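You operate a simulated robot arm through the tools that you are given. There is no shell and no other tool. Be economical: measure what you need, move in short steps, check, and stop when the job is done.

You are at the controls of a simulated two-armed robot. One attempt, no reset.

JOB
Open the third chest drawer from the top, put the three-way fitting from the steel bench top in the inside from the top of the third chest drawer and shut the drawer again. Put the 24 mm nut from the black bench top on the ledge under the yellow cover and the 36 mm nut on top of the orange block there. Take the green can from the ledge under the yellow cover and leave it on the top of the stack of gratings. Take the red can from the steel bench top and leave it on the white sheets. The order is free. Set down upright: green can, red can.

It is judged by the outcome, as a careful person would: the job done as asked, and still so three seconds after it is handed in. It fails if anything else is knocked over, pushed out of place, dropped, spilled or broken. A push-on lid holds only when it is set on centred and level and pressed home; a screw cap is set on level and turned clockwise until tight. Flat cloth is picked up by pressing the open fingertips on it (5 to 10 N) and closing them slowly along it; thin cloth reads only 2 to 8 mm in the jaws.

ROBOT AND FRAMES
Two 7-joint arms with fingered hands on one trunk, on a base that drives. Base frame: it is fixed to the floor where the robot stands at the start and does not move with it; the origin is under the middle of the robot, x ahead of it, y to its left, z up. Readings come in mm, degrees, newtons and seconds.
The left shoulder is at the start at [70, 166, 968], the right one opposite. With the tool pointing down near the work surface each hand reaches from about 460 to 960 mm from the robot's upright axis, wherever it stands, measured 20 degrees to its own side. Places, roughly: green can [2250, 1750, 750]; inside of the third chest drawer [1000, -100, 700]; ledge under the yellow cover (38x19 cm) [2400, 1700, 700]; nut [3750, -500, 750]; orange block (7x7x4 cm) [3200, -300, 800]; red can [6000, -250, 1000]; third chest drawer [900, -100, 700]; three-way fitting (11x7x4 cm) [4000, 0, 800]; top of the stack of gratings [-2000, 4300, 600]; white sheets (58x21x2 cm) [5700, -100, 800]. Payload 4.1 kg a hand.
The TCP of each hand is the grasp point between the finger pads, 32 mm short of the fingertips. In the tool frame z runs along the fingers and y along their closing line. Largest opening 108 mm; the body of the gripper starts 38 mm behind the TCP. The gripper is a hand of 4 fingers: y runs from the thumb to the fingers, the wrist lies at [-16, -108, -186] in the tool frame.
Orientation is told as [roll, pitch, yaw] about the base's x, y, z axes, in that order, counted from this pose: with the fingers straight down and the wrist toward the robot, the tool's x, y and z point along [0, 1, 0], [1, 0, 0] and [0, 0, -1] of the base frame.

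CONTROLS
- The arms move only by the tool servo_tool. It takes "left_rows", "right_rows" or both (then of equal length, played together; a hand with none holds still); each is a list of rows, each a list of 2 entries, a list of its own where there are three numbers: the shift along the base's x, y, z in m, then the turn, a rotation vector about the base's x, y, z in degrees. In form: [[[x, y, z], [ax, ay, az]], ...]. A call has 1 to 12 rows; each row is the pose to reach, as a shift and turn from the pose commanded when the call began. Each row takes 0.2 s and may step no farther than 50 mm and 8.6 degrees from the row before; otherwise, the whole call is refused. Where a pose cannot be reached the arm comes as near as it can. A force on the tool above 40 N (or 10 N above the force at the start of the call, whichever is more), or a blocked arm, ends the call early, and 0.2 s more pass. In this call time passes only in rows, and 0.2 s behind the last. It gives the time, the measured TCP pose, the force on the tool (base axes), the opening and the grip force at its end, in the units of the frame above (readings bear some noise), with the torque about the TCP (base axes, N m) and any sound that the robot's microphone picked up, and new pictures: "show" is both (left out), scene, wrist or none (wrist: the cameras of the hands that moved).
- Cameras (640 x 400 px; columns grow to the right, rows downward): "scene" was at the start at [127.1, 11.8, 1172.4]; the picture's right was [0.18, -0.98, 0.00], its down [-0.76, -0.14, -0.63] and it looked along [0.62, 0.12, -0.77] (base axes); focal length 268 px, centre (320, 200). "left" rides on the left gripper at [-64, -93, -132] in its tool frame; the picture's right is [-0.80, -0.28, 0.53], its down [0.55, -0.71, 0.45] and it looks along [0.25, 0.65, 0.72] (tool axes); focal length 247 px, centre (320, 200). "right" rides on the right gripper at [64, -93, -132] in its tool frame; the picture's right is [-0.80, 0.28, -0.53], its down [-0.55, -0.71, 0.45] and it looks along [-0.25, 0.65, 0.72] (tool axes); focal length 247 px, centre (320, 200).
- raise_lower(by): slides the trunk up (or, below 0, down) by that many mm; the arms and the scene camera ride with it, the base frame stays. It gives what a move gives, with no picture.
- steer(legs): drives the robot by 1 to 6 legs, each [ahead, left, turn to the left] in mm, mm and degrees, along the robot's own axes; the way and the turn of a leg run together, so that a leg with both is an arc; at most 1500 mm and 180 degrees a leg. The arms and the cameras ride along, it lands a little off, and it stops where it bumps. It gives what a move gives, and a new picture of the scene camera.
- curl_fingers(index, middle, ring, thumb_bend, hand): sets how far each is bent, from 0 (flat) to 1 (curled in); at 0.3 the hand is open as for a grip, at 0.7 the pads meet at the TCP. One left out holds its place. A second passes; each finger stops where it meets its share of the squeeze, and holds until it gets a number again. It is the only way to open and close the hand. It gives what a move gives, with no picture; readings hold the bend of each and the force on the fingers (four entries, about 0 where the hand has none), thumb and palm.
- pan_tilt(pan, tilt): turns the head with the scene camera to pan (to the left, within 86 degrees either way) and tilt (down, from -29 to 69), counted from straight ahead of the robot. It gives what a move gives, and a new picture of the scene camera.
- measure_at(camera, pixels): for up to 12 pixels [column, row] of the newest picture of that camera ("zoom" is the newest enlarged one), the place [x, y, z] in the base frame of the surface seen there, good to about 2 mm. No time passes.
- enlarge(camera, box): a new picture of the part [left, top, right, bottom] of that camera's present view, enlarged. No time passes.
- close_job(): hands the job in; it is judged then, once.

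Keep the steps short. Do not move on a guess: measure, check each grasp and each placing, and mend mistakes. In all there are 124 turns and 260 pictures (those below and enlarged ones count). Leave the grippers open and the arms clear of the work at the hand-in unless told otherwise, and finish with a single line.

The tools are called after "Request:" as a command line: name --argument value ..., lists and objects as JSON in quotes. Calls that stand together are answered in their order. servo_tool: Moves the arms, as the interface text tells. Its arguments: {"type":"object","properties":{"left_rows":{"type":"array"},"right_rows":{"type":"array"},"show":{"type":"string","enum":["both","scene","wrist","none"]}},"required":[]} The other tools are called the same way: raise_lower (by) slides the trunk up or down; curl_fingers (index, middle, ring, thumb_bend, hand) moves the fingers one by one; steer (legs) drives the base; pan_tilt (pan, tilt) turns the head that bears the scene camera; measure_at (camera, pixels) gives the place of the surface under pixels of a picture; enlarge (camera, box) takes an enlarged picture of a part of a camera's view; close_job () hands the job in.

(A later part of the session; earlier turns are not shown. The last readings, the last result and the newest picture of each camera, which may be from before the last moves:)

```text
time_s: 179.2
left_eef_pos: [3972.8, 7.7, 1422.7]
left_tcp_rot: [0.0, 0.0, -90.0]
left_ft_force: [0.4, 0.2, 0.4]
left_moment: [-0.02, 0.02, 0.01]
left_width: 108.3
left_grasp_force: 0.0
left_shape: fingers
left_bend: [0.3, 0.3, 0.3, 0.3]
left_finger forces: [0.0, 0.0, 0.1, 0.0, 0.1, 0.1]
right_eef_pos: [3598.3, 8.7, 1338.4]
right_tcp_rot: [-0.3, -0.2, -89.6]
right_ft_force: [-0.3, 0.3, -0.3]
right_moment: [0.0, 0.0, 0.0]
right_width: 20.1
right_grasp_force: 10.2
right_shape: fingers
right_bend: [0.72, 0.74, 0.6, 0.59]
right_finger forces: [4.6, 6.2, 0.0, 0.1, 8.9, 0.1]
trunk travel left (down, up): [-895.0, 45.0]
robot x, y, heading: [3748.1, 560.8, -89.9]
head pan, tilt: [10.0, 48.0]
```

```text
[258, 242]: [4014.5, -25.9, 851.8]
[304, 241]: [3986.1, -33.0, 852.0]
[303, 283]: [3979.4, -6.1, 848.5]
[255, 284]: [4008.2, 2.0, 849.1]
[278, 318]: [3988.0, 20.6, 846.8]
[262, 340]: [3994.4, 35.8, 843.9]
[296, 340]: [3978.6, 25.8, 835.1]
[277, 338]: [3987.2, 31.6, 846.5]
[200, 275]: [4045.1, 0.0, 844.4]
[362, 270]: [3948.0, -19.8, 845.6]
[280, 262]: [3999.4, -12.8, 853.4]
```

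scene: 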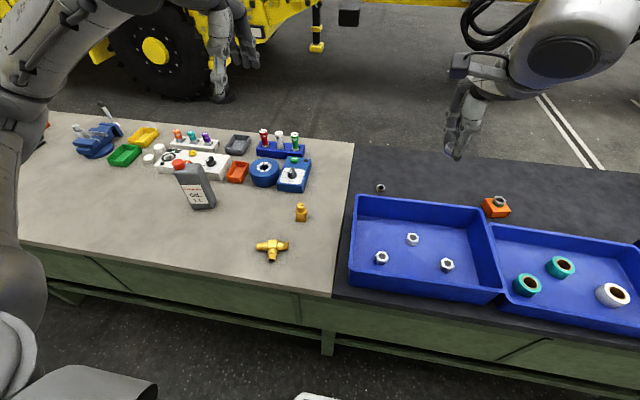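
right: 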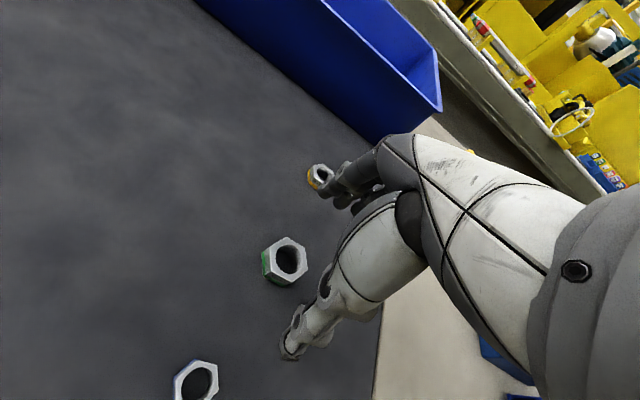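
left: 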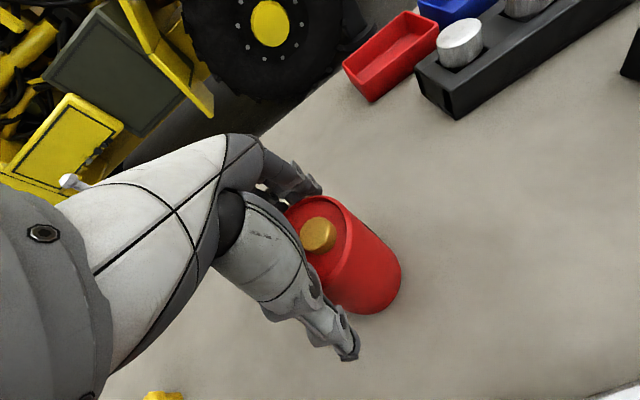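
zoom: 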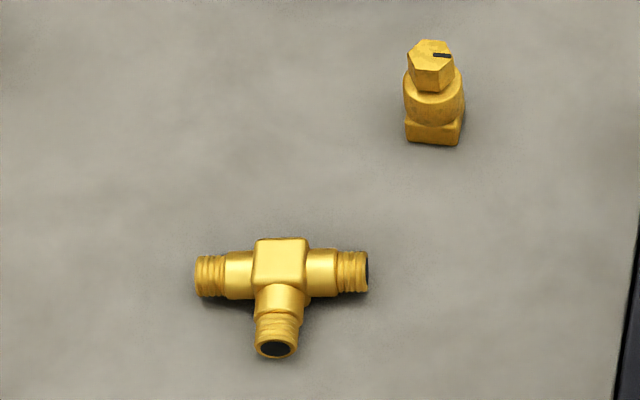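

The tee's axis is turned about 14°, and its block back and branch end are flat faces 67 mm apart. I turn the left hand to match, lift the right hand out of the way, and lower the trunk.

Request:
servo_tool --left_rows '[[[0.005, 0, 0], [0, 0, 4.5]], [[0.012, -0.002, 0], [0, 0, 9]], [[0.02, -0.005, 0], [0, 0, 13.6]]]' --right_rows '[[[0, 0, 0.045], [0, 0, 0]], [[0, 0, 0.09], [0, 0, 0]], [[0, 0, 0.135], [0, 0, 0]]]' --show "none"

Request:
raise_lower --by -430

Request:
pan_tilt --pan 20 --tilt 55

Request:
enlarge --camera "left" --box '[0, 0, 640, 400]'

```text
time_s: 180.0
left_eef_pos: [3994.0, 2.9, 1422.2]
left_tcp_rot: [-0.2, -0.1, -76.3]
left_ft_force: [0.2, 0.2, 0.0]
left_moment: [0.01, -0.02, 0.01]
left_width: 108.4
left_grasp_force: 0.1
left_shape: fingers
left_bend: [0.3, 0.3, 0.3, 0.3]
left_finger forces: [0.0, 0.0, 0.1, 0.1, 0.0, 0.1]
right_eef_pos: [3597.8, 10.2, 1473.8]
right_tcp_rot: [-0.2, -0.4, -89.6]
right_ft_force: [0.7, -0.5, -0.7]
right_moment: [-0.01, 0.0, -0.02]
right_width: 19.8
right_grasp_force: 9.1
right_shape: fingers
right_bend: [0.72, 0.74, 0.6, 0.59]
right_finger forces: [4.6, 6.1, 0.0, 0.0, 8.7, 0.1]
trunk travel left (down, up): [-895.0, 45.0]
robot x, y, heading: [3745.5, 557.9, -90.0]
head pan, tilt: [10.0, 48.0]
```

```text
refused: -430 is not a number from -400 to 400
```

```text
time_s: 180.7
left_eef_pos: [3994.0, 3.7, 1421.8]
left_tcp_rot: [0.0, 0.0, -76.3]
left_ft_force: [-0.2, 0.1, 0.0]
left_moment: [0.01, -0.02, 0.0]
left_width: 108.5
left_grasp_force: 0.1
left_shape: fingers
left_bend: [0.3, 0.3, 0.3, 0.3]
left_finger forces: [0.1, 0.0, 0.0, 0.1, 0.0, 0.1]
right_eef_pos: [3596.9, 8.9, 1474.8]
right_tcp_rot: [-0.3, -0.3, -89.6]
right_ft_force: [-0.2, 0.0, -0.5]
right_moment: [0.0, -0.06, -0.04]
right_width: 19.8
right_grasp_force: 9.7
right_shape: fingers
right_bend: [0.72, 0.74, 0.6, 0.59]
right_finger forces: [4.4, 6.2, 0.0, 0.0, 8.7, 0.0]
trunk travel left (down, up): [-895.0, 45.0]
robot x, y, heading: [3744.0, 559.1, -89.8]
head pan, tilt: [20.0, 55.0]
```

scene: 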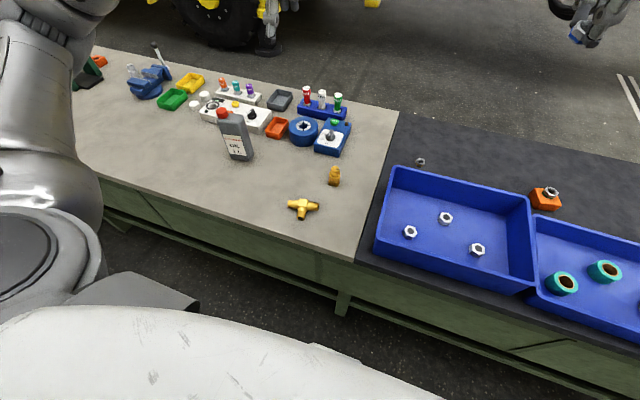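

```text
1.00 times, centred on (320, 200) of left (not enlarged: the box is as wide or as high as the picture)
```

zoom: 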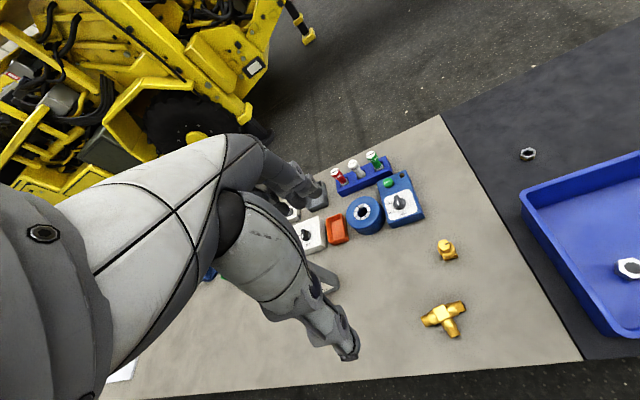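

Request:
raise_lower --by -400

Request:
pan_tilt --pan 25 --tilt 50

Request:
enlarge --camera "left" --box '[0, 0, 640, 400]'

```text
time_s: 184.5
left_eef_pos: [3994.1, 3.4, 1023.8]
left_tcp_rot: [0.0, 0.0, -76.4]
left_ft_force: [0.2, -0.7, -0.3]
left_moment: [0.02, 0.04, 0.0]
left_width: 108.2
left_grasp_force: 0.0
left_shape: fingers
left_bend: [0.3, 0.3, 0.3, 0.3]
left_finger forces: [0.0, 0.0, 0.1, 0.1, 0.0, 0.0]
right_eef_pos: [3596.8, 8.4, 1074.4]
right_tcp_rot: [-0.2, -0.4, -89.7]
right_ft_force: [0.0, -0.4, -0.5]
right_moment: [-0.04, 0.01, -0.02]
right_width: 20.0
right_grasp_force: 10.1
right_shape: fingers
right_bend: [0.72, 0.74, 0.6, 0.59]
right_finger forces: [4.4, 6.1, 0.0, 0.0, 8.8, 0.1]
trunk travel left (down, up): [-495.0, 445.0]
robot x, y, heading: [3746.9, 556.6, -89.7]
head pan, tilt: [20.0, 55.0]
```

```text
time_s: 185.2
left_eef_pos: [3993.7, 2.5, 1021.3]
left_tcp_rot: [0.0, 0.0, -76.4]
left_ft_force: [0.0, -0.1, -0.7]
left_moment: [0.02, -0.02, 0.02]
left_width: 108.4
left_grasp_force: 0.1
left_shape: fingers
left_bend: [0.3, 0.3, 0.3, 0.3]
left_finger forces: [0.0, 0.0, 0.0, 0.0, 0.0, 0.0]
right_eef_pos: [3598.0, 6.7, 1074.3]
right_tcp_rot: [-0.2, -0.2, -89.6]
right_ft_force: [0.4, -0.1, -0.6]
right_moment: [0.01, 0.0, 0.01]
right_width: 19.9
right_grasp_force: 9.7
right_shape: fingers
right_bend: [0.72, 0.74, 0.6, 0.59]
right_finger forces: [4.4, 6.1, 0.0, 0.0, 8.8, 0.1]
trunk travel left (down, up): [-495.0, 445.0]
robot x, y, heading: [3745.3, 558.5, -89.9]
head pan, tilt: [25.0, 50.0]
```

scene: 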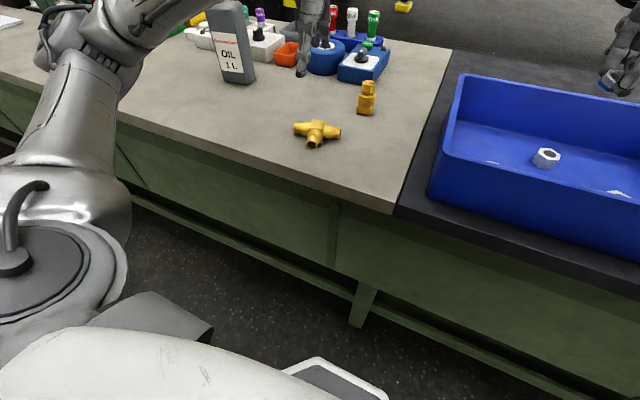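

```text
1.00 times, centred on (320, 200) of left (not enlarged: the box is as wide or as high as the picture)
```

zoom: 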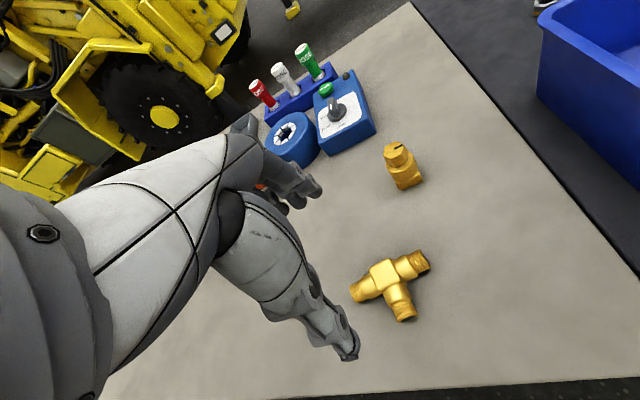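

I remeasure the tee from close up before descending.

Request:
enlarge --camera "scene" --box '[285, 70, 395, 155]'

Request:
measure_at --camera "scene" --pixels '[[311, 121], [323, 121], [320, 132], [308, 131], [314, 143], [314, 138], [296, 128], [340, 132]]'

```text
4.71 times, centred on (340, 112) of scene
```

zoom: 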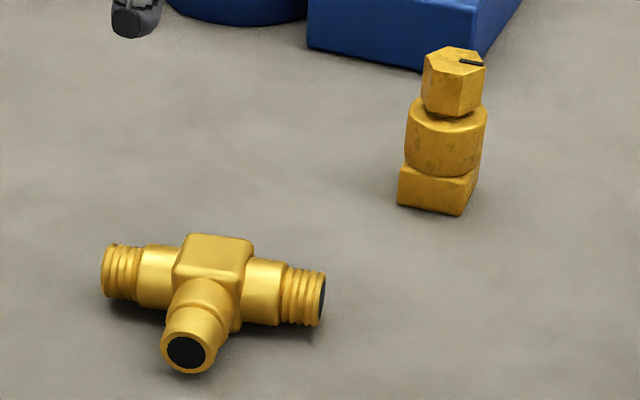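

```text
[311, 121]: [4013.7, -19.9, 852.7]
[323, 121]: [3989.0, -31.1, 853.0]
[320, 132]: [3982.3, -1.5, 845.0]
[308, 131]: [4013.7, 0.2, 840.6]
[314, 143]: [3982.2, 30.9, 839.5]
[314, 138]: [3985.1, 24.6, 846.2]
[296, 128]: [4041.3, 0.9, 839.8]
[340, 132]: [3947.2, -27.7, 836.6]
```

The values agree. I descend to z 860.

Request:
servo_tool --left_rows '[[[0, 0, -0.045], [0, 0, 0]], [[0, 0, -0.09], [0, 0, 0]], [[-0.001, 0, -0.13], [0, 0, 0]], [[-0.001, 0, -0.161], [0, 0, 0]]]' --show "wrist"

Request:
enlarge --camera "scene" --box '[265, 70, 375, 170]'

```text
time_s: 186.2
left_eef_pos: [3994.4, 2.9, 860.2]
left_tcp_rot: [0.0, 0.0, -76.4]
left_ft_force: [0.4, -0.2, -1.3]
left_moment: [0.0, 0.04, 0.0]
left_width: 108.2
left_grasp_force: 0.1
left_shape: fingers
left_bend: [0.3, 0.3, 0.3, 0.3]
left_finger forces: [0.0, 0.0, 0.0, 0.0, 0.0, 0.0]
right_eef_pos: [3598.0, 7.7, 1074.2]
right_tcp_rot: [-0.1, -0.2, -89.6]
right_ft_force: [0.0, -0.5, 0.0]
right_moment: [0.01, -0.03, 0.0]
right_width: 20.0
right_grasp_force: 10.1
right_shape: fingers
right_bend: [0.72, 0.74, 0.6, 0.59]
right_finger forces: [4.4, 6.2, 0.1, 0.1, 8.7, 0.1]
trunk travel left (down, up): [-495.0, 445.0]
robot x, y, heading: [3742.9, 555.9, -89.7]
head pan, tilt: [25.0, 50.0]
```

left: 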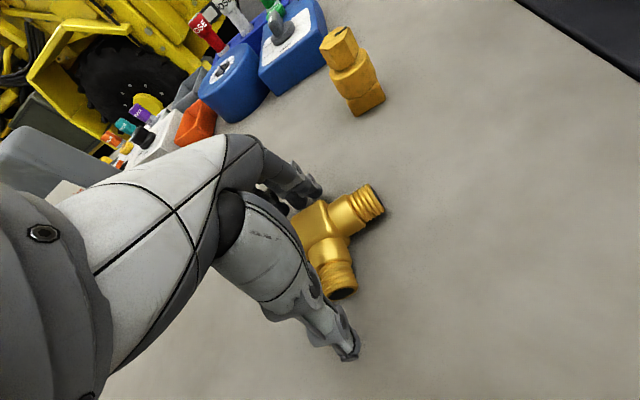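

```text
4.00 times, centred on (320, 120) of scene
```

zoom: 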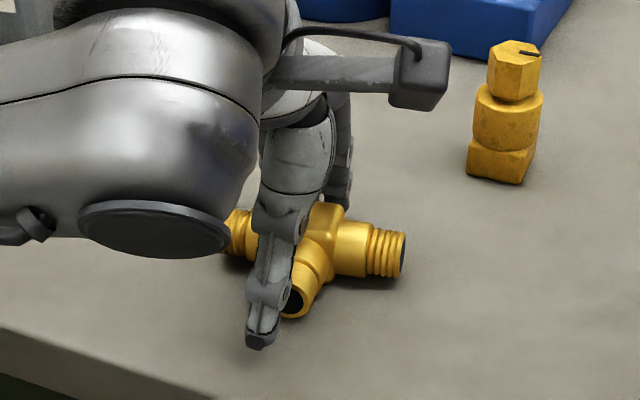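

The thumb seems a little to the left of the branch end. I measure both.

Request:
measure_at --camera "zoom" --pixels '[[262, 335], [268, 290], [290, 210], [296, 300], [305, 270], [342, 185], [330, 205]]'

```text
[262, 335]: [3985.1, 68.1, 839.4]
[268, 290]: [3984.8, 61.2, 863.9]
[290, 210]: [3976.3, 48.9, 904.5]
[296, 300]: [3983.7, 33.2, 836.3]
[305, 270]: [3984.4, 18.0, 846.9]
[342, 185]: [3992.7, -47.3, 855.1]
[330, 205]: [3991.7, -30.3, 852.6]
```

The thumb at x 3985 lines up with the branch end at x 3984. I close.

Request:
curl_fingers --hand "left" --index 0.56 --middle 0.56 --ring 0.56 --thumb_bend 0.56

Request:
enlarge --camera "left" --box '[200, 150, 440, 380]'

Request:
enlarge --camera "scene" --box '[265, 70, 375, 170]'

```text
time_s: 187.2
left_eef_pos: [3994.3, 3.8, 860.6]
left_tcp_rot: [0.0, 0.0, -76.5]
left_ft_force: [0.4, -1.8, -0.3]
left_moment: [-0.07, -0.05, 0.0]
left_width: 66.1
left_grasp_force: 13.3
left_shape: fingers
left_bend: [0.5, 0.51, 0.52, 0.46]
left_finger forces: [5.1, 5.0, 3.3, 0.0, 13.2, 0.0]
right_eef_pos: [3596.9, 8.3, 1073.8]
right_tcp_rot: [-0.3, -0.2, -89.6]
right_ft_force: [0.5, 0.0, -0.1]
right_moment: [0.01, 0.03, 0.03]
right_width: 19.8
right_grasp_force: 9.6
right_shape: fingers
right_bend: [0.72, 0.74, 0.6, 0.59]
right_finger forces: [4.5, 6.1, 0.0, 0.0, 8.9, 0.0]
trunk travel left (down, up): [-495.0, 445.0]
robot x, y, heading: [3745.3, 560.2, -89.8]
head pan, tilt: [25.0, 50.0]
```

```text
1.74 times, centred on (320, 265) of left
```

zoom: 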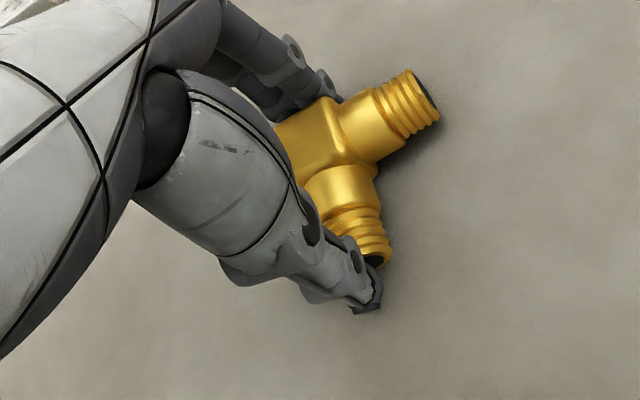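

```text
4.00 times, centred on (320, 120) of scene
```

zoom: 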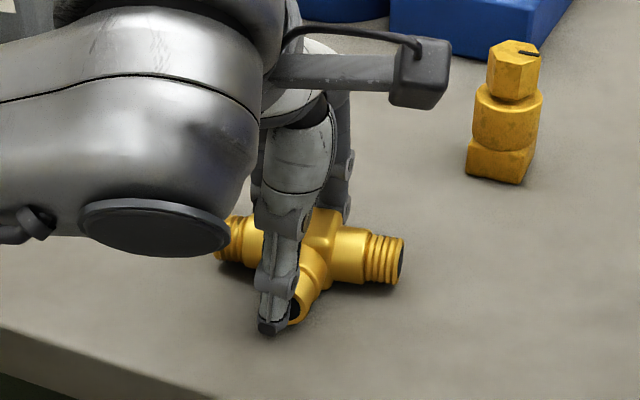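

All fingers are in contact at 13 N. I squeeze a little more and lift.

Request:
curl_fingers --hand "left" --index 0.62 --middle 0.62 --ring 0.62 --thumb_bend 0.6

Request:
servo_tool --left_rows '[[[0, 0, 0.02], [0, 0, 0]], [[0, 0, 0.06], [0, 0, 0]], [[0, 0, 0.1], [0, 0, 0]], [[0, 0, 0.15], [0, 0, 0]], [[0, 0, 0.19], [0, 0, 0]]]' --show "wrist"

```text
time_s: 188.2
left_eef_pos: [3993.9, 3.7, 859.6]
left_tcp_rot: [0.0, 0.0, -76.4]
left_ft_force: [0.2, -1.5, 1.4]
left_moment: [-0.11, -0.1, 0.0]
left_width: 65.3
left_grasp_force: 20.6
left_shape: fingers
left_bend: [0.52, 0.54, 0.55, 0.45]
left_finger forces: [8.1, 7.2, 6.6, 0.0, 20.9, 0.1]
right_eef_pos: [3597.6, 8.6, 1073.3]
right_tcp_rot: [-0.1, -0.3, -89.6]
right_ft_force: [0.5, 0.0, -0.2]
right_moment: [-0.02, 0.05, 0.01]
right_width: 20.2
right_grasp_force: 9.6
right_shape: fingers
right_bend: [0.72, 0.74, 0.6, 0.59]
right_finger forces: [4.4, 6.1, 0.0, 0.1, 8.8, 0.1]
trunk travel left (down, up): [-495.0, 445.0]
robot x, y, heading: [3747.9, 560.0, -90.2]
head pan, tilt: [25.0, 50.0]
```

```text
time_s: 189.4
left_eef_pos: [3990.0, 3.2, 1051.4]
left_tcp_rot: [0.0, 0.0, -76.4]
left_ft_force: [0.1, -0.3, -2.8]
left_moment: [0.02, 0.03, 0.03]
left_width: 65.3
left_grasp_force: 20.5
left_shape: fingers
left_bend: [0.52, 0.54, 0.55, 0.45]
left_finger forces: [7.5, 6.8, 6.1, 0.1, 20.9, 0.0]
right_eef_pos: [3598.0, 9.2, 1074.6]
right_tcp_rot: [-0.2, -0.4, -89.7]
right_ft_force: [-0.5, 0.7, -2.4]
right_moment: [0.01, -0.01, 0.02]
right_width: 19.7
right_grasp_force: 9.5
right_shape: fingers
right_bend: [0.72, 0.74, 0.6, 0.59]
right_finger forces: [4.5, 6.1, 0.0, 0.0, 8.8, 0.0]
trunk travel left (down, up): [-495.0, 445.0]
robot x, y, heading: [3746.8, 558.0, -89.9]
head pan, tilt: [25.0, 50.0]
```

left: 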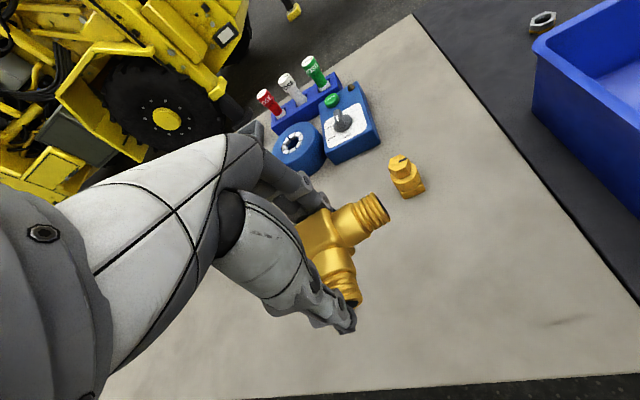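

The tee is held firmly. I raise the trunk and drive out of the aisle to look at the ledge.

Request:
raise_lower --by 300

Request:
steer --legs '[[-60, 0, 0], [0, -1000, 0], [0, -1100, 0], [-900, 0, 0]]'

Request:
pan_tilt --pan 84 --tilt 30

```text
time_s: 192.4
left_eef_pos: [3992.3, 4.0, 1351.1]
left_tcp_rot: [0.1, -0.1, -76.5]
left_ft_force: [0.3, -0.4, -1.7]
left_moment: [0.0, 0.02, -0.02]
left_width: 65.4
left_grasp_force: 20.7
left_shape: fingers
left_bend: [0.52, 0.54, 0.55, 0.45]
left_finger forces: [7.7, 6.8, 6.3, 0.0, 20.8, 0.0]
right_eef_pos: [3597.4, 8.3, 1374.1]
right_tcp_rot: [-0.2, -0.3, -89.6]
right_ft_force: [0.0, 0.8, -0.7]
right_moment: [-0.01, 0.02, 0.01]
right_width: 19.6
right_grasp_force: 9.5
right_shape: fingers
right_bend: [0.72, 0.74, 0.6, 0.59]
right_finger forces: [4.5, 6.1, 0.0, 0.0, 8.8, 0.0]
trunk travel left (down, up): [-795.0, 145.0]
robot x, y, heading: [3743.4, 556.8, -89.7]
head pan, tilt: [25.0, 50.0]
```

```text
time_s: 207.7
left_eef_pos: [1882.0, 956.6, 1352.4]
left_tcp_rot: [-0.1, 0.0, -77.0]
left_ft_force: [0.5, 0.1, -2.1]
left_moment: [-0.03, 0.03, 0.01]
left_width: 65.4
left_grasp_force: 20.6
left_shape: fingers
left_bend: [0.52, 0.54, 0.55, 0.45]
left_finger forces: [7.5, 6.8, 6.2, 0.1, 20.9, 0.0]
right_eef_pos: [1488.6, 967.0, 1373.0]
right_tcp_rot: [-0.1, -0.3, -90.3]
right_ft_force: [0.0, -0.1, -1.5]
right_moment: [-0.01, 0.04, -0.02]
right_width: 19.9
right_grasp_force: 8.9
right_shape: fingers
right_bend: [0.72, 0.74, 0.6, 0.59]
right_finger forces: [4.6, 6.2, 0.1, 0.0, 8.8, 0.0]
trunk travel left (down, up): [-795.0, 145.0]
robot x, y, heading: [1645.8, 1514.7, -90.9]
head pan, tilt: [25.0, 50.0]
```

scene: 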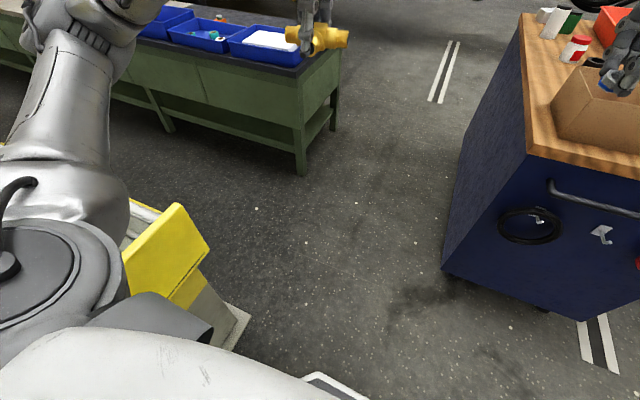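

```text
time_s: 208.9
left_eef_pos: [1880.6, 957.4, 1351.6]
left_tcp_rot: [0.0, -0.1, -77.1]
left_ft_force: [0.1, -0.5, -1.9]
left_moment: [0.01, 0.02, 0.02]
left_width: 65.4
left_grasp_force: 20.8
left_shape: fingers
left_bend: [0.52, 0.54, 0.55, 0.45]
left_finger forces: [7.6, 6.9, 6.2, 0.0, 20.9, 0.1]
right_eef_pos: [1488.4, 967.1, 1372.8]
right_tcp_rot: [-0.2, -0.3, -90.3]
right_ft_force: [0.1, -0.1, -1.1]
right_moment: [-0.02, -0.04, -0.02]
right_width: 19.8
right_grasp_force: 10.1
right_shape: fingers
right_bend: [0.72, 0.74, 0.6, 0.59]
right_finger forces: [4.5, 6.1, 0.0, 0.0, 8.9, 0.0]
trunk travel left (down, up): [-795.0, 145.0]
robot x, y, heading: [1642.5, 1515.7, -90.7]
head pan, tilt: [84.0, 30.0]
```

scene: 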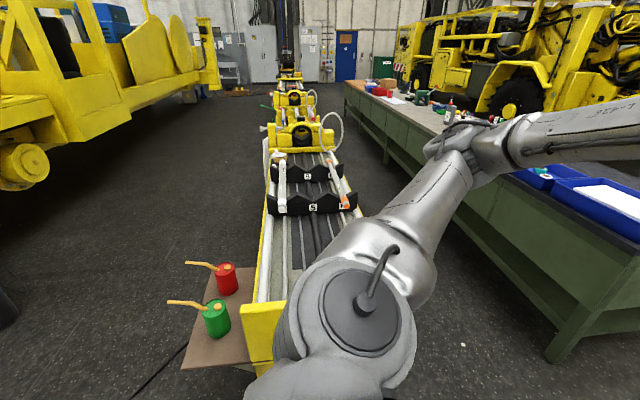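

The brown ledge at (215, 330) holds a green can and a red one. I measure the ledge, the cans and the floor space around.

Request:
enlarge --camera "scene" --box '[150, 230, 310, 390]'

Request:
measure_at --camera "scene" --pixels '[[183, 367], [247, 360], [208, 270], [246, 340], [216, 335], [218, 300], [228, 268], [229, 294], [262, 330], [22, 165], [100, 330], [252, 280]]'

```text
2.50 times, centred on (230, 310) of scene
```

zoom: 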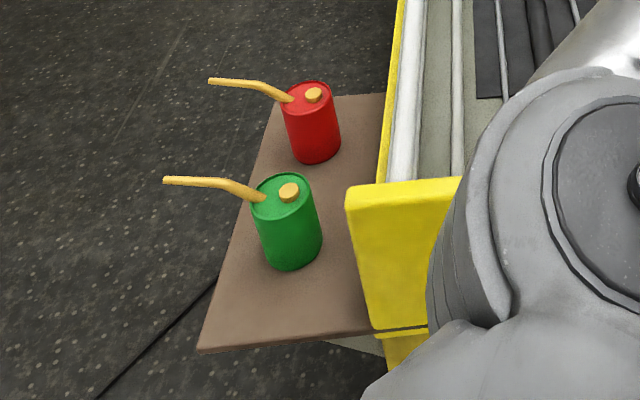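

```text
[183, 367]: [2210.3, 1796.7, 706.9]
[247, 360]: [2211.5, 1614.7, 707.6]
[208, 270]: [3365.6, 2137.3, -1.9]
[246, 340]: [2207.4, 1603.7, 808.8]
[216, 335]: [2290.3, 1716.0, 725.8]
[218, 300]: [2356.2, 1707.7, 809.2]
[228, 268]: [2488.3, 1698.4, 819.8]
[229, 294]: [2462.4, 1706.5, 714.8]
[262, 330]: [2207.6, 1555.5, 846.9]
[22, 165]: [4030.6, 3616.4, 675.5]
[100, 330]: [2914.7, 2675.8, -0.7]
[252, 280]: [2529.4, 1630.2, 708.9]
```

The ledge spans x 2210–2600, y 1610–1797, z 707. The spouts point to +y, so I approach facing +x with the fingers closing along x. I turn left 90° and slide left.

Request:
steer --legs '[[0, 0, 90.7], [0, 370, 0]]'

Request:
pan_tilt --pan -10 --tilt 45

Request:
enlarge --camera "scene" --box '[240, 60, 440, 230]'

```text
time_s: 215.2
left_eef_pos: [2177.7, 2145.1, 1350.8]
left_tcp_rot: [0.0, -0.1, 15.3]
left_ft_force: [0.7, 0.4, -3.0]
left_moment: [0.01, 0.03, 0.03]
left_width: 65.3
left_grasp_force: 20.4
left_shape: fingers
left_bend: [0.52, 0.54, 0.55, 0.45]
left_finger forces: [7.6, 6.6, 6.2, 0.0, 20.7, 0.0]
right_eef_pos: [2186.5, 1751.4, 1373.8]
right_tcp_rot: [-0.2, -0.3, 2.2]
right_ft_force: [1.1, -0.1, -1.2]
right_moment: [0.01, 0.01, 0.01]
right_width: 19.4
right_grasp_force: 9.3
right_shape: fingers
right_bend: [0.72, 0.74, 0.6, 0.59]
right_finger forces: [4.2, 5.8, 0.1, 0.1, 8.4, 0.0]
trunk travel left (down, up): [-795.0, 145.0]
robot x, y, heading: [1634.4, 1886.1, 1.8]
head pan, tilt: [84.0, 30.0]
```

scene: 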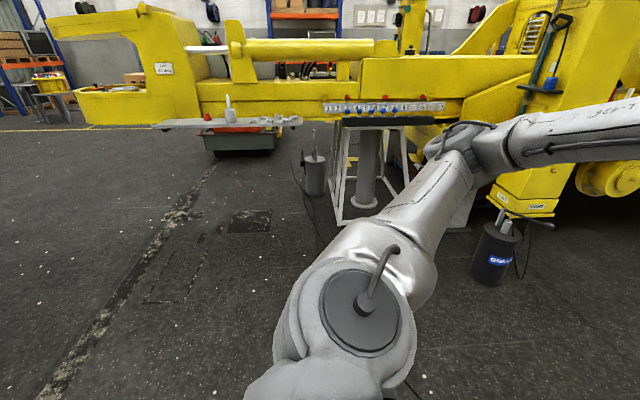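

```text
time_s: 216.9
left_eef_pos: [2177.6, 2147.7, 1352.6]
left_tcp_rot: [0.0, 0.0, 15.3]
left_ft_force: [-1.0, 0.4, -2.1]
left_moment: [0.03, 0.01, 0.0]
left_width: 65.2
left_grasp_force: 20.6
left_shape: fingers
left_bend: [0.52, 0.54, 0.55, 0.45]
left_finger forces: [7.5, 6.8, 6.1, 0.0, 20.8, 0.1]
right_eef_pos: [2186.8, 1753.8, 1373.6]
right_tcp_rot: [-0.2, -0.3, 2.2]
right_ft_force: [0.6, -0.3, -1.7]
right_moment: [0.01, 0.0, 0.0]
right_width: 19.5
right_grasp_force: 9.2
right_shape: fingers
right_bend: [0.72, 0.74, 0.6, 0.59]
right_finger forces: [4.2, 5.8, 0.0, 0.0, 8.5, 0.0]
trunk travel left (down, up): [-795.0, 145.0]
robot x, y, heading: [1629.7, 1883.1, 2.1]
head pan, tilt: [-10.0, 45.0]
```

scene: 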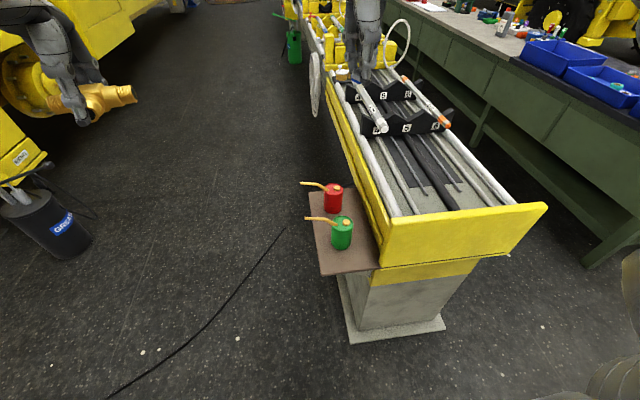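

```text
2.35 times, centred on (340, 145) of scene
```

zoom: 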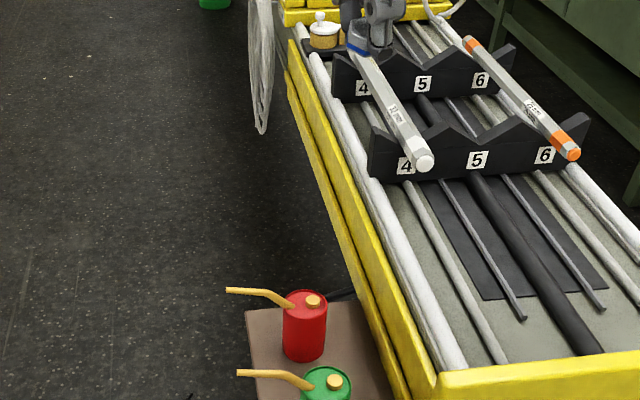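

Request:
enlarge --camera "scene" --box '[295, 175, 385, 280]'

Request:
measure_at --camera "scene" --pixels '[[331, 223], [352, 224], [341, 216], [341, 229], [341, 247], [306, 217], [320, 274], [378, 264], [350, 258], [332, 265], [326, 211], [305, 183]]'

```text
3.81 times, centred on (340, 228) of scene
```

zoom: 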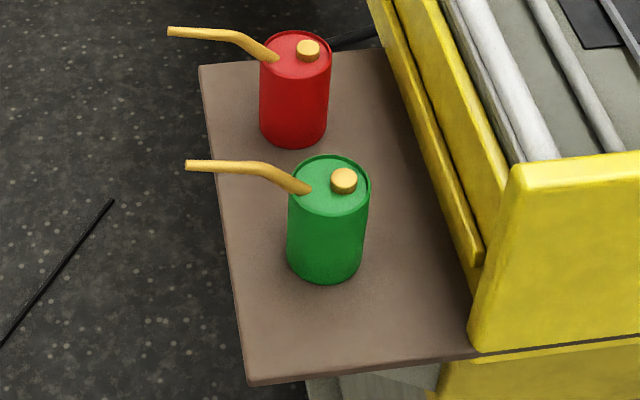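

```text
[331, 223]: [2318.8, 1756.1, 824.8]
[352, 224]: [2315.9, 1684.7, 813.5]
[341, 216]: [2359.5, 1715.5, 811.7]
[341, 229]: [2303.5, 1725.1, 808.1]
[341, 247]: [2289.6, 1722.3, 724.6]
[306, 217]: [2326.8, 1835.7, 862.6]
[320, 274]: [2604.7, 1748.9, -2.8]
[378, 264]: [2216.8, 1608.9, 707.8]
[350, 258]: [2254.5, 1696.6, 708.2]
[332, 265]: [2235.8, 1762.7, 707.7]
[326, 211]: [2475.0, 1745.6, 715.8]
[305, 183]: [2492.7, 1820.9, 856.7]
```

Request:
measure_at --camera "zoom" --pixels '[[290, 190], [368, 185], [330, 212], [330, 158], [326, 280], [344, 180], [300, 188], [240, 165], [190, 163], [400, 320], [300, 330], [325, 140]]'

```text
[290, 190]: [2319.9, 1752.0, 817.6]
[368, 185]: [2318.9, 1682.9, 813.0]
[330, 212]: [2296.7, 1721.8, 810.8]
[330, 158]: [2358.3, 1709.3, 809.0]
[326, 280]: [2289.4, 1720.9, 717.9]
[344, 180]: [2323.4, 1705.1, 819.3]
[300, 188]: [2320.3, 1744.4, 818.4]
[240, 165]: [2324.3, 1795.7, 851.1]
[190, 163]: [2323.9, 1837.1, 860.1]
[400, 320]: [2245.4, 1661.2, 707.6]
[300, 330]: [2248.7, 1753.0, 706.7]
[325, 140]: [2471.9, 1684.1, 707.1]
```

The free strip in front of the green can is too narrow for the hand beside the can, so I do the drawer first and return with the left hand free. I drive around the chest to its front.

Request:
steer --legs '[[0, -600, -2], [-1400, 0, 0], [-700, 0, 0], [0, -1350, 0]]'

Request:
pan_tilt --pan 5 --tilt 40

```text
time_s: 236.6
left_eef_pos: [123.1, 184.5, 1351.5]
left_tcp_rot: [-0.1, -0.1, 14.4]
left_ft_force: [-0.4, 0.0, -3.5]
left_moment: [0.03, 0.01, 0.0]
left_width: 65.6
left_grasp_force: 20.4
left_shape: fingers
left_bend: [0.52, 0.54, 0.55, 0.45]
left_finger forces: [7.6, 6.7, 6.2, 0.0, 20.8, 0.1]
right_eef_pos: [123.9, -209.0, 1374.2]
right_tcp_rot: [-0.1, -0.5, 1.2]
right_ft_force: [0.2, -0.1, -1.4]
right_moment: [0.0, -0.05, 0.0]
right_width: 19.7
right_grasp_force: 9.0
right_shape: fingers
right_bend: [0.72, 0.74, 0.6, 0.59]
right_finger forces: [4.2, 5.8, 0.0, 0.0, 8.5, 0.1]
trunk travel left (down, up): [-795.0, 145.0]
robot x, y, heading: [-425.6, -68.9, 0.9]
head pan, tilt: [-10.0, 45.0]
```

scene: 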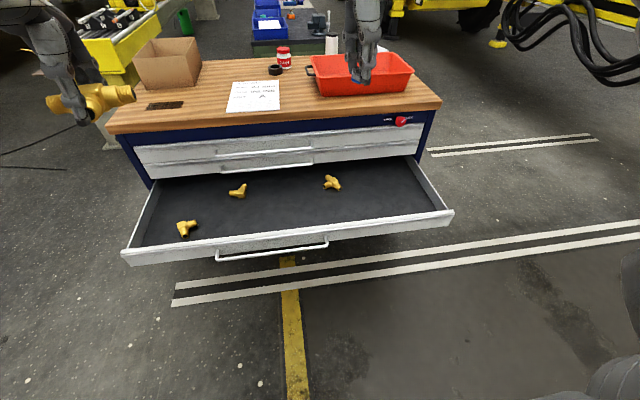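

```text
time_s: 237.3
left_eef_pos: [122.4, 185.1, 1350.8]
left_tcp_rot: [0.0, 0.0, 14.5]
left_ft_force: [-0.6, 0.1, -2.4]
left_moment: [0.02, 0.01, -0.01]
left_width: 65.3
left_grasp_force: 20.5
left_shape: fingers
left_bend: [0.52, 0.54, 0.55, 0.45]
left_finger forces: [7.5, 6.7, 6.1, 0.0, 20.8, 0.1]
right_eef_pos: [124.5, -209.4, 1374.1]
right_tcp_rot: [-0.2, -0.3, 1.3]
right_ft_force: [0.2, -0.6, 0.2]
right_moment: [-0.01, 0.02, 0.01]
right_width: 19.7
right_grasp_force: 8.7
right_shape: fingers
right_bend: [0.72, 0.74, 0.6, 0.59]
right_finger forces: [4.2, 5.7, 0.0, 0.0, 8.5, 0.0]
trunk travel left (down, up): [-795.0, 145.0]
robot x, y, heading: [-425.9, -67.6, 1.1]
head pan, tilt: [5.0, 40.0]
```

scene: 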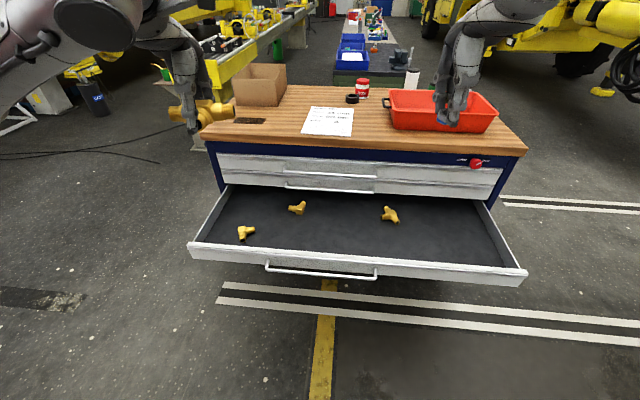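

I measure the drawer's floor, rim and the existing fittings.

Request:
measure_at --camera "scene" --pixels '[[320, 235], [245, 233], [297, 208], [390, 214], [200, 245], [520, 275], [320, 255], [320, 277], [330, 172], [320, 192], [420, 240], [320, 250]]'

```text
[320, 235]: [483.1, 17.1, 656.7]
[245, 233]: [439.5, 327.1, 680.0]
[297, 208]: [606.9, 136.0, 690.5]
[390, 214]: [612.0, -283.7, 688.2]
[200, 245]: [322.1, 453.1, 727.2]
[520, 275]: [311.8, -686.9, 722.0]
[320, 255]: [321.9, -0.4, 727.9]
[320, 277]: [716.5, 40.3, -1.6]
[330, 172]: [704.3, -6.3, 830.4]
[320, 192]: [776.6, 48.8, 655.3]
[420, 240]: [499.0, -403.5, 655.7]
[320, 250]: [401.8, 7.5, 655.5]
```

The drawer floor is at z 656, the front rim at 727, and there is a free area around (470, 0). I position so the left hand is over it and lower the trunk.

Request:
steer --legs '[[275, -180, -1]]'

Request:
raise_lower --by -400

Request:
pan_tilt --pan 10 --tilt 45

```text
time_s: 239.5
left_eef_pos: [403.9, -5.6, 1352.1]
left_tcp_rot: [-0.1, -0.1, 13.1]
left_ft_force: [-0.1, 0.0, -2.6]
left_moment: [-0.02, 0.01, -0.03]
left_width: 65.3
left_grasp_force: 20.7
left_shape: fingers
left_bend: [0.52, 0.54, 0.55, 0.45]
left_finger forces: [7.6, 6.7, 6.1, 0.1, 20.9, 0.0]
right_eef_pos: [395.1, -399.2, 1375.1]
right_tcp_rot: [-0.3, -0.3, -0.2]
right_ft_force: [0.4, -0.4, -0.7]
right_moment: [-0.02, -0.03, 0.03]
right_width: 19.6
right_grasp_force: 9.3
right_shape: fingers
right_bend: [0.72, 0.74, 0.6, 0.59]
right_finger forces: [4.3, 5.8, 0.1, 0.0, 8.5, 0.0]
trunk travel left (down, up): [-795.0, 145.0]
robot x, y, heading: [-155.4, -247.2, -0.3]
head pan, tilt: [5.0, 40.0]
```

scene: 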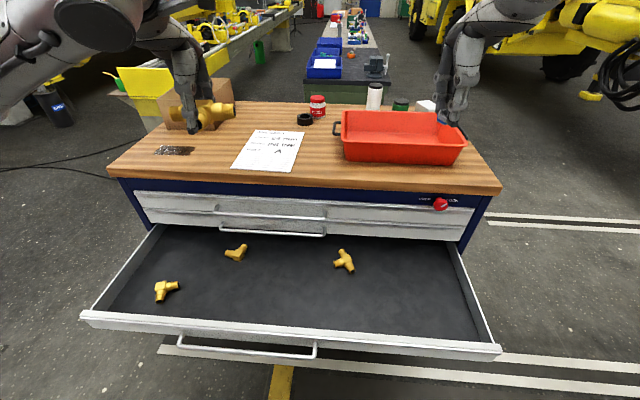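

```text
time_s: 243.3
left_eef_pos: [404.5, -5.3, 950.9]
left_tcp_rot: [0.0, 0.1, 13.1]
left_ft_force: [1.1, 0.6, -2.5]
left_moment: [0.02, 0.03, -0.02]
left_width: 65.4
left_grasp_force: 21.4
left_shape: fingers
left_bend: [0.52, 0.54, 0.55, 0.45]
left_finger forces: [7.6, 6.7, 6.1, 0.0, 20.8, 0.1]
right_eef_pos: [397.0, -399.7, 974.1]
right_tcp_rot: [-0.1, -0.3, -0.1]
right_ft_force: [0.0, 0.2, 0.1]
right_moment: [-0.03, 0.0, 0.04]
right_width: 19.5
right_grasp_force: 9.6
right_shape: fingers
right_bend: [0.72, 0.74, 0.6, 0.59]
right_finger forces: [4.1, 5.7, 0.0, 0.0, 8.5, 0.1]
trunk travel left (down, up): [-395.0, 545.0]
robot x, y, heading: [-152.6, -245.0, -0.7]
head pan, tilt: [5.0, 40.0]
```

```text
time_s: 244.0
left_eef_pos: [404.7, -5.8, 952.1]
left_tcp_rot: [0.0, 0.0, 13.0]
left_ft_force: [1.1, 0.6, -2.0]
left_moment: [0.01, 0.0, 0.01]
left_width: 65.2
left_grasp_force: 21.0
left_shape: fingers
left_bend: [0.52, 0.54, 0.55, 0.45]
left_finger forces: [7.6, 6.7, 6.0, 0.1, 20.8, 0.0]
right_eef_pos: [395.7, -399.7, 974.1]
right_tcp_rot: [-0.3, -0.3, 0.0]
right_ft_force: [0.4, -0.4, 0.3]
right_moment: [-0.04, 0.01, -0.01]
right_width: 19.5
right_grasp_force: 9.4
right_shape: fingers
right_bend: [0.72, 0.74, 0.6, 0.59]
right_finger forces: [4.2, 5.6, 0.1, 0.0, 8.5, 0.1]
trunk travel left (down, up): [-395.0, 545.0]
robot x, y, heading: [-152.1, -243.1, -0.6]
head pan, tilt: [10.0, 45.0]
```

scene: 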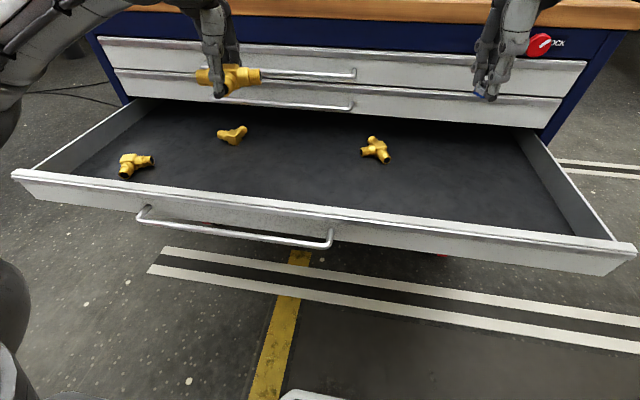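

I lower another 130 mm and bring the left hand to (480, −6), then down.

Request:
raise_lower --by -130

Request:
servo_tool --left_rows '[[[0.04, 0, 0], [0, 0, 0]], [[0.075, 0, -0.01], [0, 0, 0]], [[0.075, 0, -0.05], [0, 0, 0]], [[0.075, 0, -0.085], [0, 0, 0]], [[0.075, 0, -0.11], [0, 0, 0]]]' --show "both"

Request:
enlarge --camera "scene" --box '[140, 70, 340, 220]'

```text
time_s: 245.6
left_eef_pos: [405.1, -5.7, 821.6]
left_tcp_rot: [0.0, 0.0, 13.1]
left_ft_force: [-0.1, -0.1, -2.1]
left_moment: [0.05, 0.01, 0.0]
left_width: 65.3
left_grasp_force: 20.4
left_shape: fingers
left_bend: [0.52, 0.54, 0.55, 0.45]
left_finger forces: [7.5, 6.6, 6.0, 0.0, 20.7, 0.0]
right_eef_pos: [396.3, -399.0, 844.1]
right_tcp_rot: [-0.2, -0.3, 0.0]
right_ft_force: [-0.4, 0.9, -0.7]
right_moment: [-0.02, 0.0, -0.04]
right_width: 19.6
right_grasp_force: 9.4
right_shape: fingers
right_bend: [0.72, 0.74, 0.6, 0.59]
right_finger forces: [4.2, 5.7, 0.0, 0.0, 8.4, 0.1]
trunk travel left (down, up): [-265.0, 675.0]
robot x, y, heading: [-146.8, -245.0, -0.3]
head pan, tilt: [10.0, 45.0]
```

```text
time_s: 246.8
left_eef_pos: [479.7, -8.5, 713.0]
left_tcp_rot: [0.0, 0.0, 13.0]
left_ft_force: [0.1, 0.0, -2.5]
left_moment: [0.0, 0.03, 0.0]
left_width: 65.2
left_grasp_force: 21.1
left_shape: fingers
left_bend: [0.52, 0.54, 0.55, 0.45]
left_finger forces: [7.8, 6.7, 6.2, 0.0, 21.0, 0.1]
right_eef_pos: [396.7, -400.4, 844.0]
right_tcp_rot: [-0.2, -0.4, 0.0]
right_ft_force: [-0.2, -0.3, -0.3]
right_moment: [-0.02, -0.03, -0.01]
right_width: 19.6
right_grasp_force: 9.4
right_shape: fingers
right_bend: [0.72, 0.74, 0.6, 0.59]
right_finger forces: [4.1, 5.6, 0.0, 0.0, 8.5, 0.1]
trunk travel left (down, up): [-265.0, 675.0]
robot x, y, heading: [-149.2, -247.0, -0.4]
head pan, tilt: [10.0, 45.0]
```

scene: 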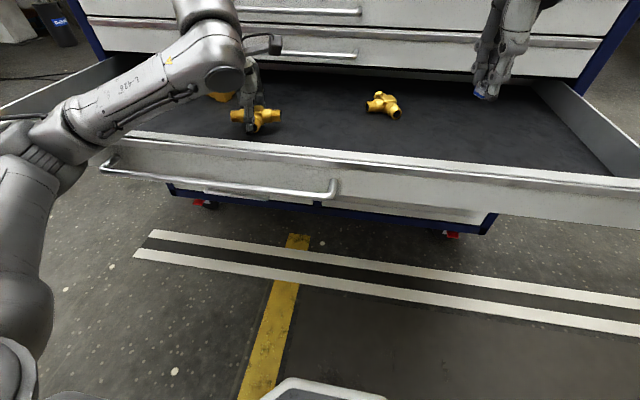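
left: 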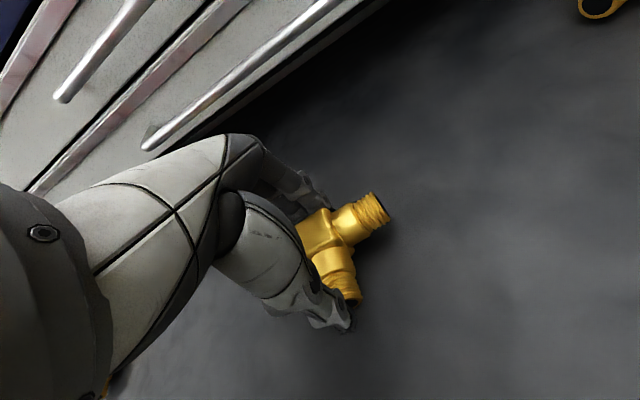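

```text
2.67 times, centred on (240, 145) of scene
```

zoom: 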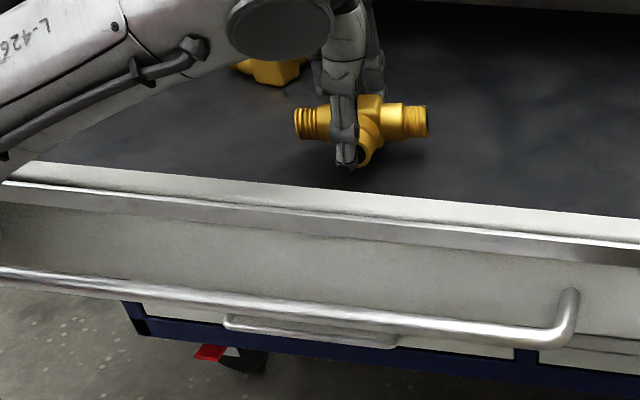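

I check the forearm's clearance above the drawer rim before the last 14 mm.

Request:
measure_at --camera "scene" --pixels '[[85, 145], [110, 130], [60, 155], [30, 140], [160, 110], [258, 125], [130, 140]]'

```text
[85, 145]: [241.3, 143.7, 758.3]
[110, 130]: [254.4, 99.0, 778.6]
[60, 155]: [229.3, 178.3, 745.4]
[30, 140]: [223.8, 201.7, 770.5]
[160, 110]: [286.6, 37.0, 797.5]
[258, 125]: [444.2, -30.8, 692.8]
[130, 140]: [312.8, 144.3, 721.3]
```

The elbow stays in front of the rim by 70 mm and above it. I lower the last 13 mm.

Request:
servo_tool --left_rows '[[[0, 0, -0.008], [0, 0, 0]], [[0, 0, -0.013], [0, 0, 0]], [[0, 0, -0.016], [0, 0, 0]]]' --show "none"

Request:
enlarge --camera "scene" --box '[180, 70, 320, 160]'

```text
time_s: 247.6
left_eef_pos: [479.2, -6.7, 696.4]
left_tcp_rot: [-0.2, -0.2, 13.1]
left_ft_force: [0.6, -0.8, 6.6]
left_moment: [0.11, -0.25, -0.04]
left_width: 65.6
left_grasp_force: 21.6
left_shape: fingers
left_bend: [0.52, 0.54, 0.55, 0.45]
left_finger forces: [7.9, 7.0, 6.2, 0.0, 21.8, 0.0]
right_eef_pos: [396.5, -400.5, 845.2]
right_tcp_rot: [-0.2, -0.3, -0.2]
right_ft_force: [-0.2, -0.8, -1.2]
right_moment: [0.01, -0.03, 0.03]
right_width: 19.5
right_grasp_force: 8.8
right_shape: fingers
right_bend: [0.72, 0.74, 0.6, 0.59]
right_finger forces: [4.3, 5.7, 0.1, 0.0, 8.4, 0.0]
trunk travel left (down, up): [-265.0, 675.0]
robot x, y, heading: [-154.3, -246.3, -0.4]
head pan, tilt: [10.0, 45.0]
```

```text
4.44 times, centred on (250, 115) of scene
```

zoom: 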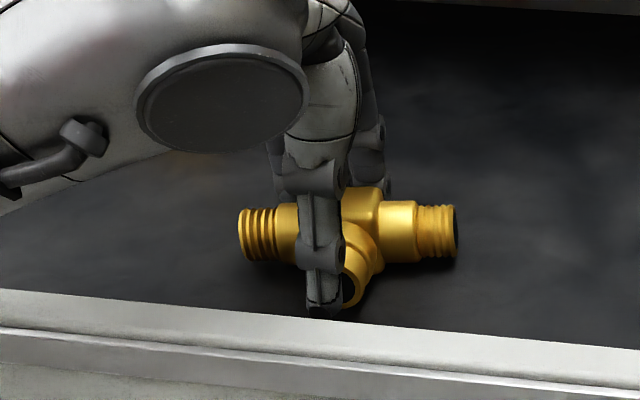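

Contact at 6.6 N. I release and rise.

Request:
curl_fingers --hand "left" --index 0.3 --middle 0.3 --ring 0.3 --thumb_bend 0.3

Request:
servo_tool --left_rows '[[[0, 0, 0.04], [0, 0, 0]], [[0, 0, 0.08], [0, 0, 0]], [[0, 0, 0.12], [0, 0, 0]], [[-0.04, 0, 0.16], [0, 0, 0]], [[-0.075, 0.02, 0.19], [0, 0, -4]], [[-0.1, 0.05, 0.19], [0, 0, -9]], [[-0.1, 0.08, 0.19], [0, 0, -13]]]' --show "scene"

```text
time_s: 248.6
left_eef_pos: [479.2, -5.9, 695.9]
left_tcp_rot: [0.0, 0.1, 13.1]
left_ft_force: [0.3, -0.2, 0.7]
left_moment: [0.0, -0.03, 0.01]
left_width: 108.2
left_grasp_force: 0.1
left_shape: fingers
left_bend: [0.3, 0.3, 0.3, 0.3]
left_finger forces: [0.0, 0.0, 0.1, 0.0, 0.1, 0.0]
right_eef_pos: [395.8, -400.1, 844.2]
right_tcp_rot: [-0.2, -0.3, 0.0]
right_ft_force: [0.2, -0.6, -0.1]
right_moment: [-0.03, -0.01, 0.03]
right_width: 19.4
right_grasp_force: 9.0
right_shape: fingers
right_bend: [0.72, 0.74, 0.6, 0.59]
right_finger forces: [4.2, 5.7, 0.1, 0.0, 8.6, 0.1]
trunk travel left (down, up): [-265.0, 675.0]
robot x, y, heading: [-149.6, -246.4, -0.5]
head pan, tilt: [10.0, 45.0]
```

```text
refused: row 4 steps farther than a row can; nothing moved
```

Request:
servo_tool --left_rows '[[[0, 0, 0.04], [0, 0, 0]], [[0, 0, 0.08], [0, 0, 0]], [[0, 0, 0.12], [0, 0, 0]], [[-0.03, 0, 0.15], [0, 0, 0]], [[-0.06, 0.01, 0.18], [0, 0, -4]], [[-0.09, 0.04, 0.19], [0, 0, -9]], [[-0.1, 0.08, 0.19], [0, 0, -13]]]' --show "scene"

```text
time_s: 250.2
left_eef_pos: [378.2, 73.2, 884.3]
left_tcp_rot: [-0.2, -0.1, 0.0]
left_ft_force: [-0.3, -0.3, -0.3]
left_moment: [-0.06, -0.03, 0.0]
left_width: 107.9
left_grasp_force: 0.1
left_shape: fingers
left_bend: [0.3, 0.3, 0.3, 0.3]
left_finger forces: [0.0, 0.0, 0.0, 0.1, 0.1, 0.0]
right_eef_pos: [395.9, -399.3, 843.2]
right_tcp_rot: [-0.2, -0.3, -0.1]
right_ft_force: [-0.1, 0.7, -0.2]
right_moment: [-0.02, -0.03, -0.03]
right_width: 19.2
right_grasp_force: 9.0
right_shape: fingers
right_bend: [0.72, 0.74, 0.6, 0.59]
right_finger forces: [4.1, 5.7, 0.0, 0.0, 8.5, 0.0]
trunk travel left (down, up): [-265.0, 675.0]
robot x, y, heading: [-153.4, -248.2, -0.5]
head pan, tilt: [10.0, 45.0]
```

scene: 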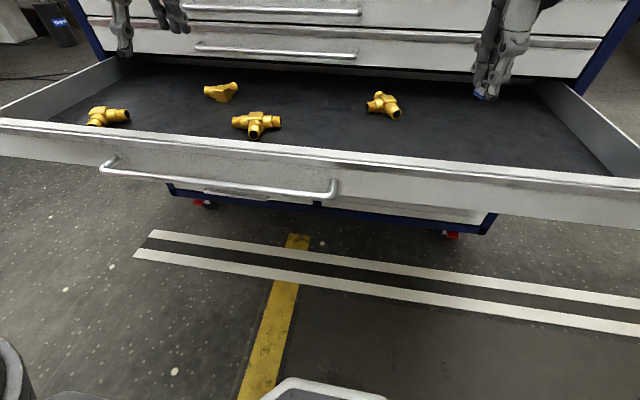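

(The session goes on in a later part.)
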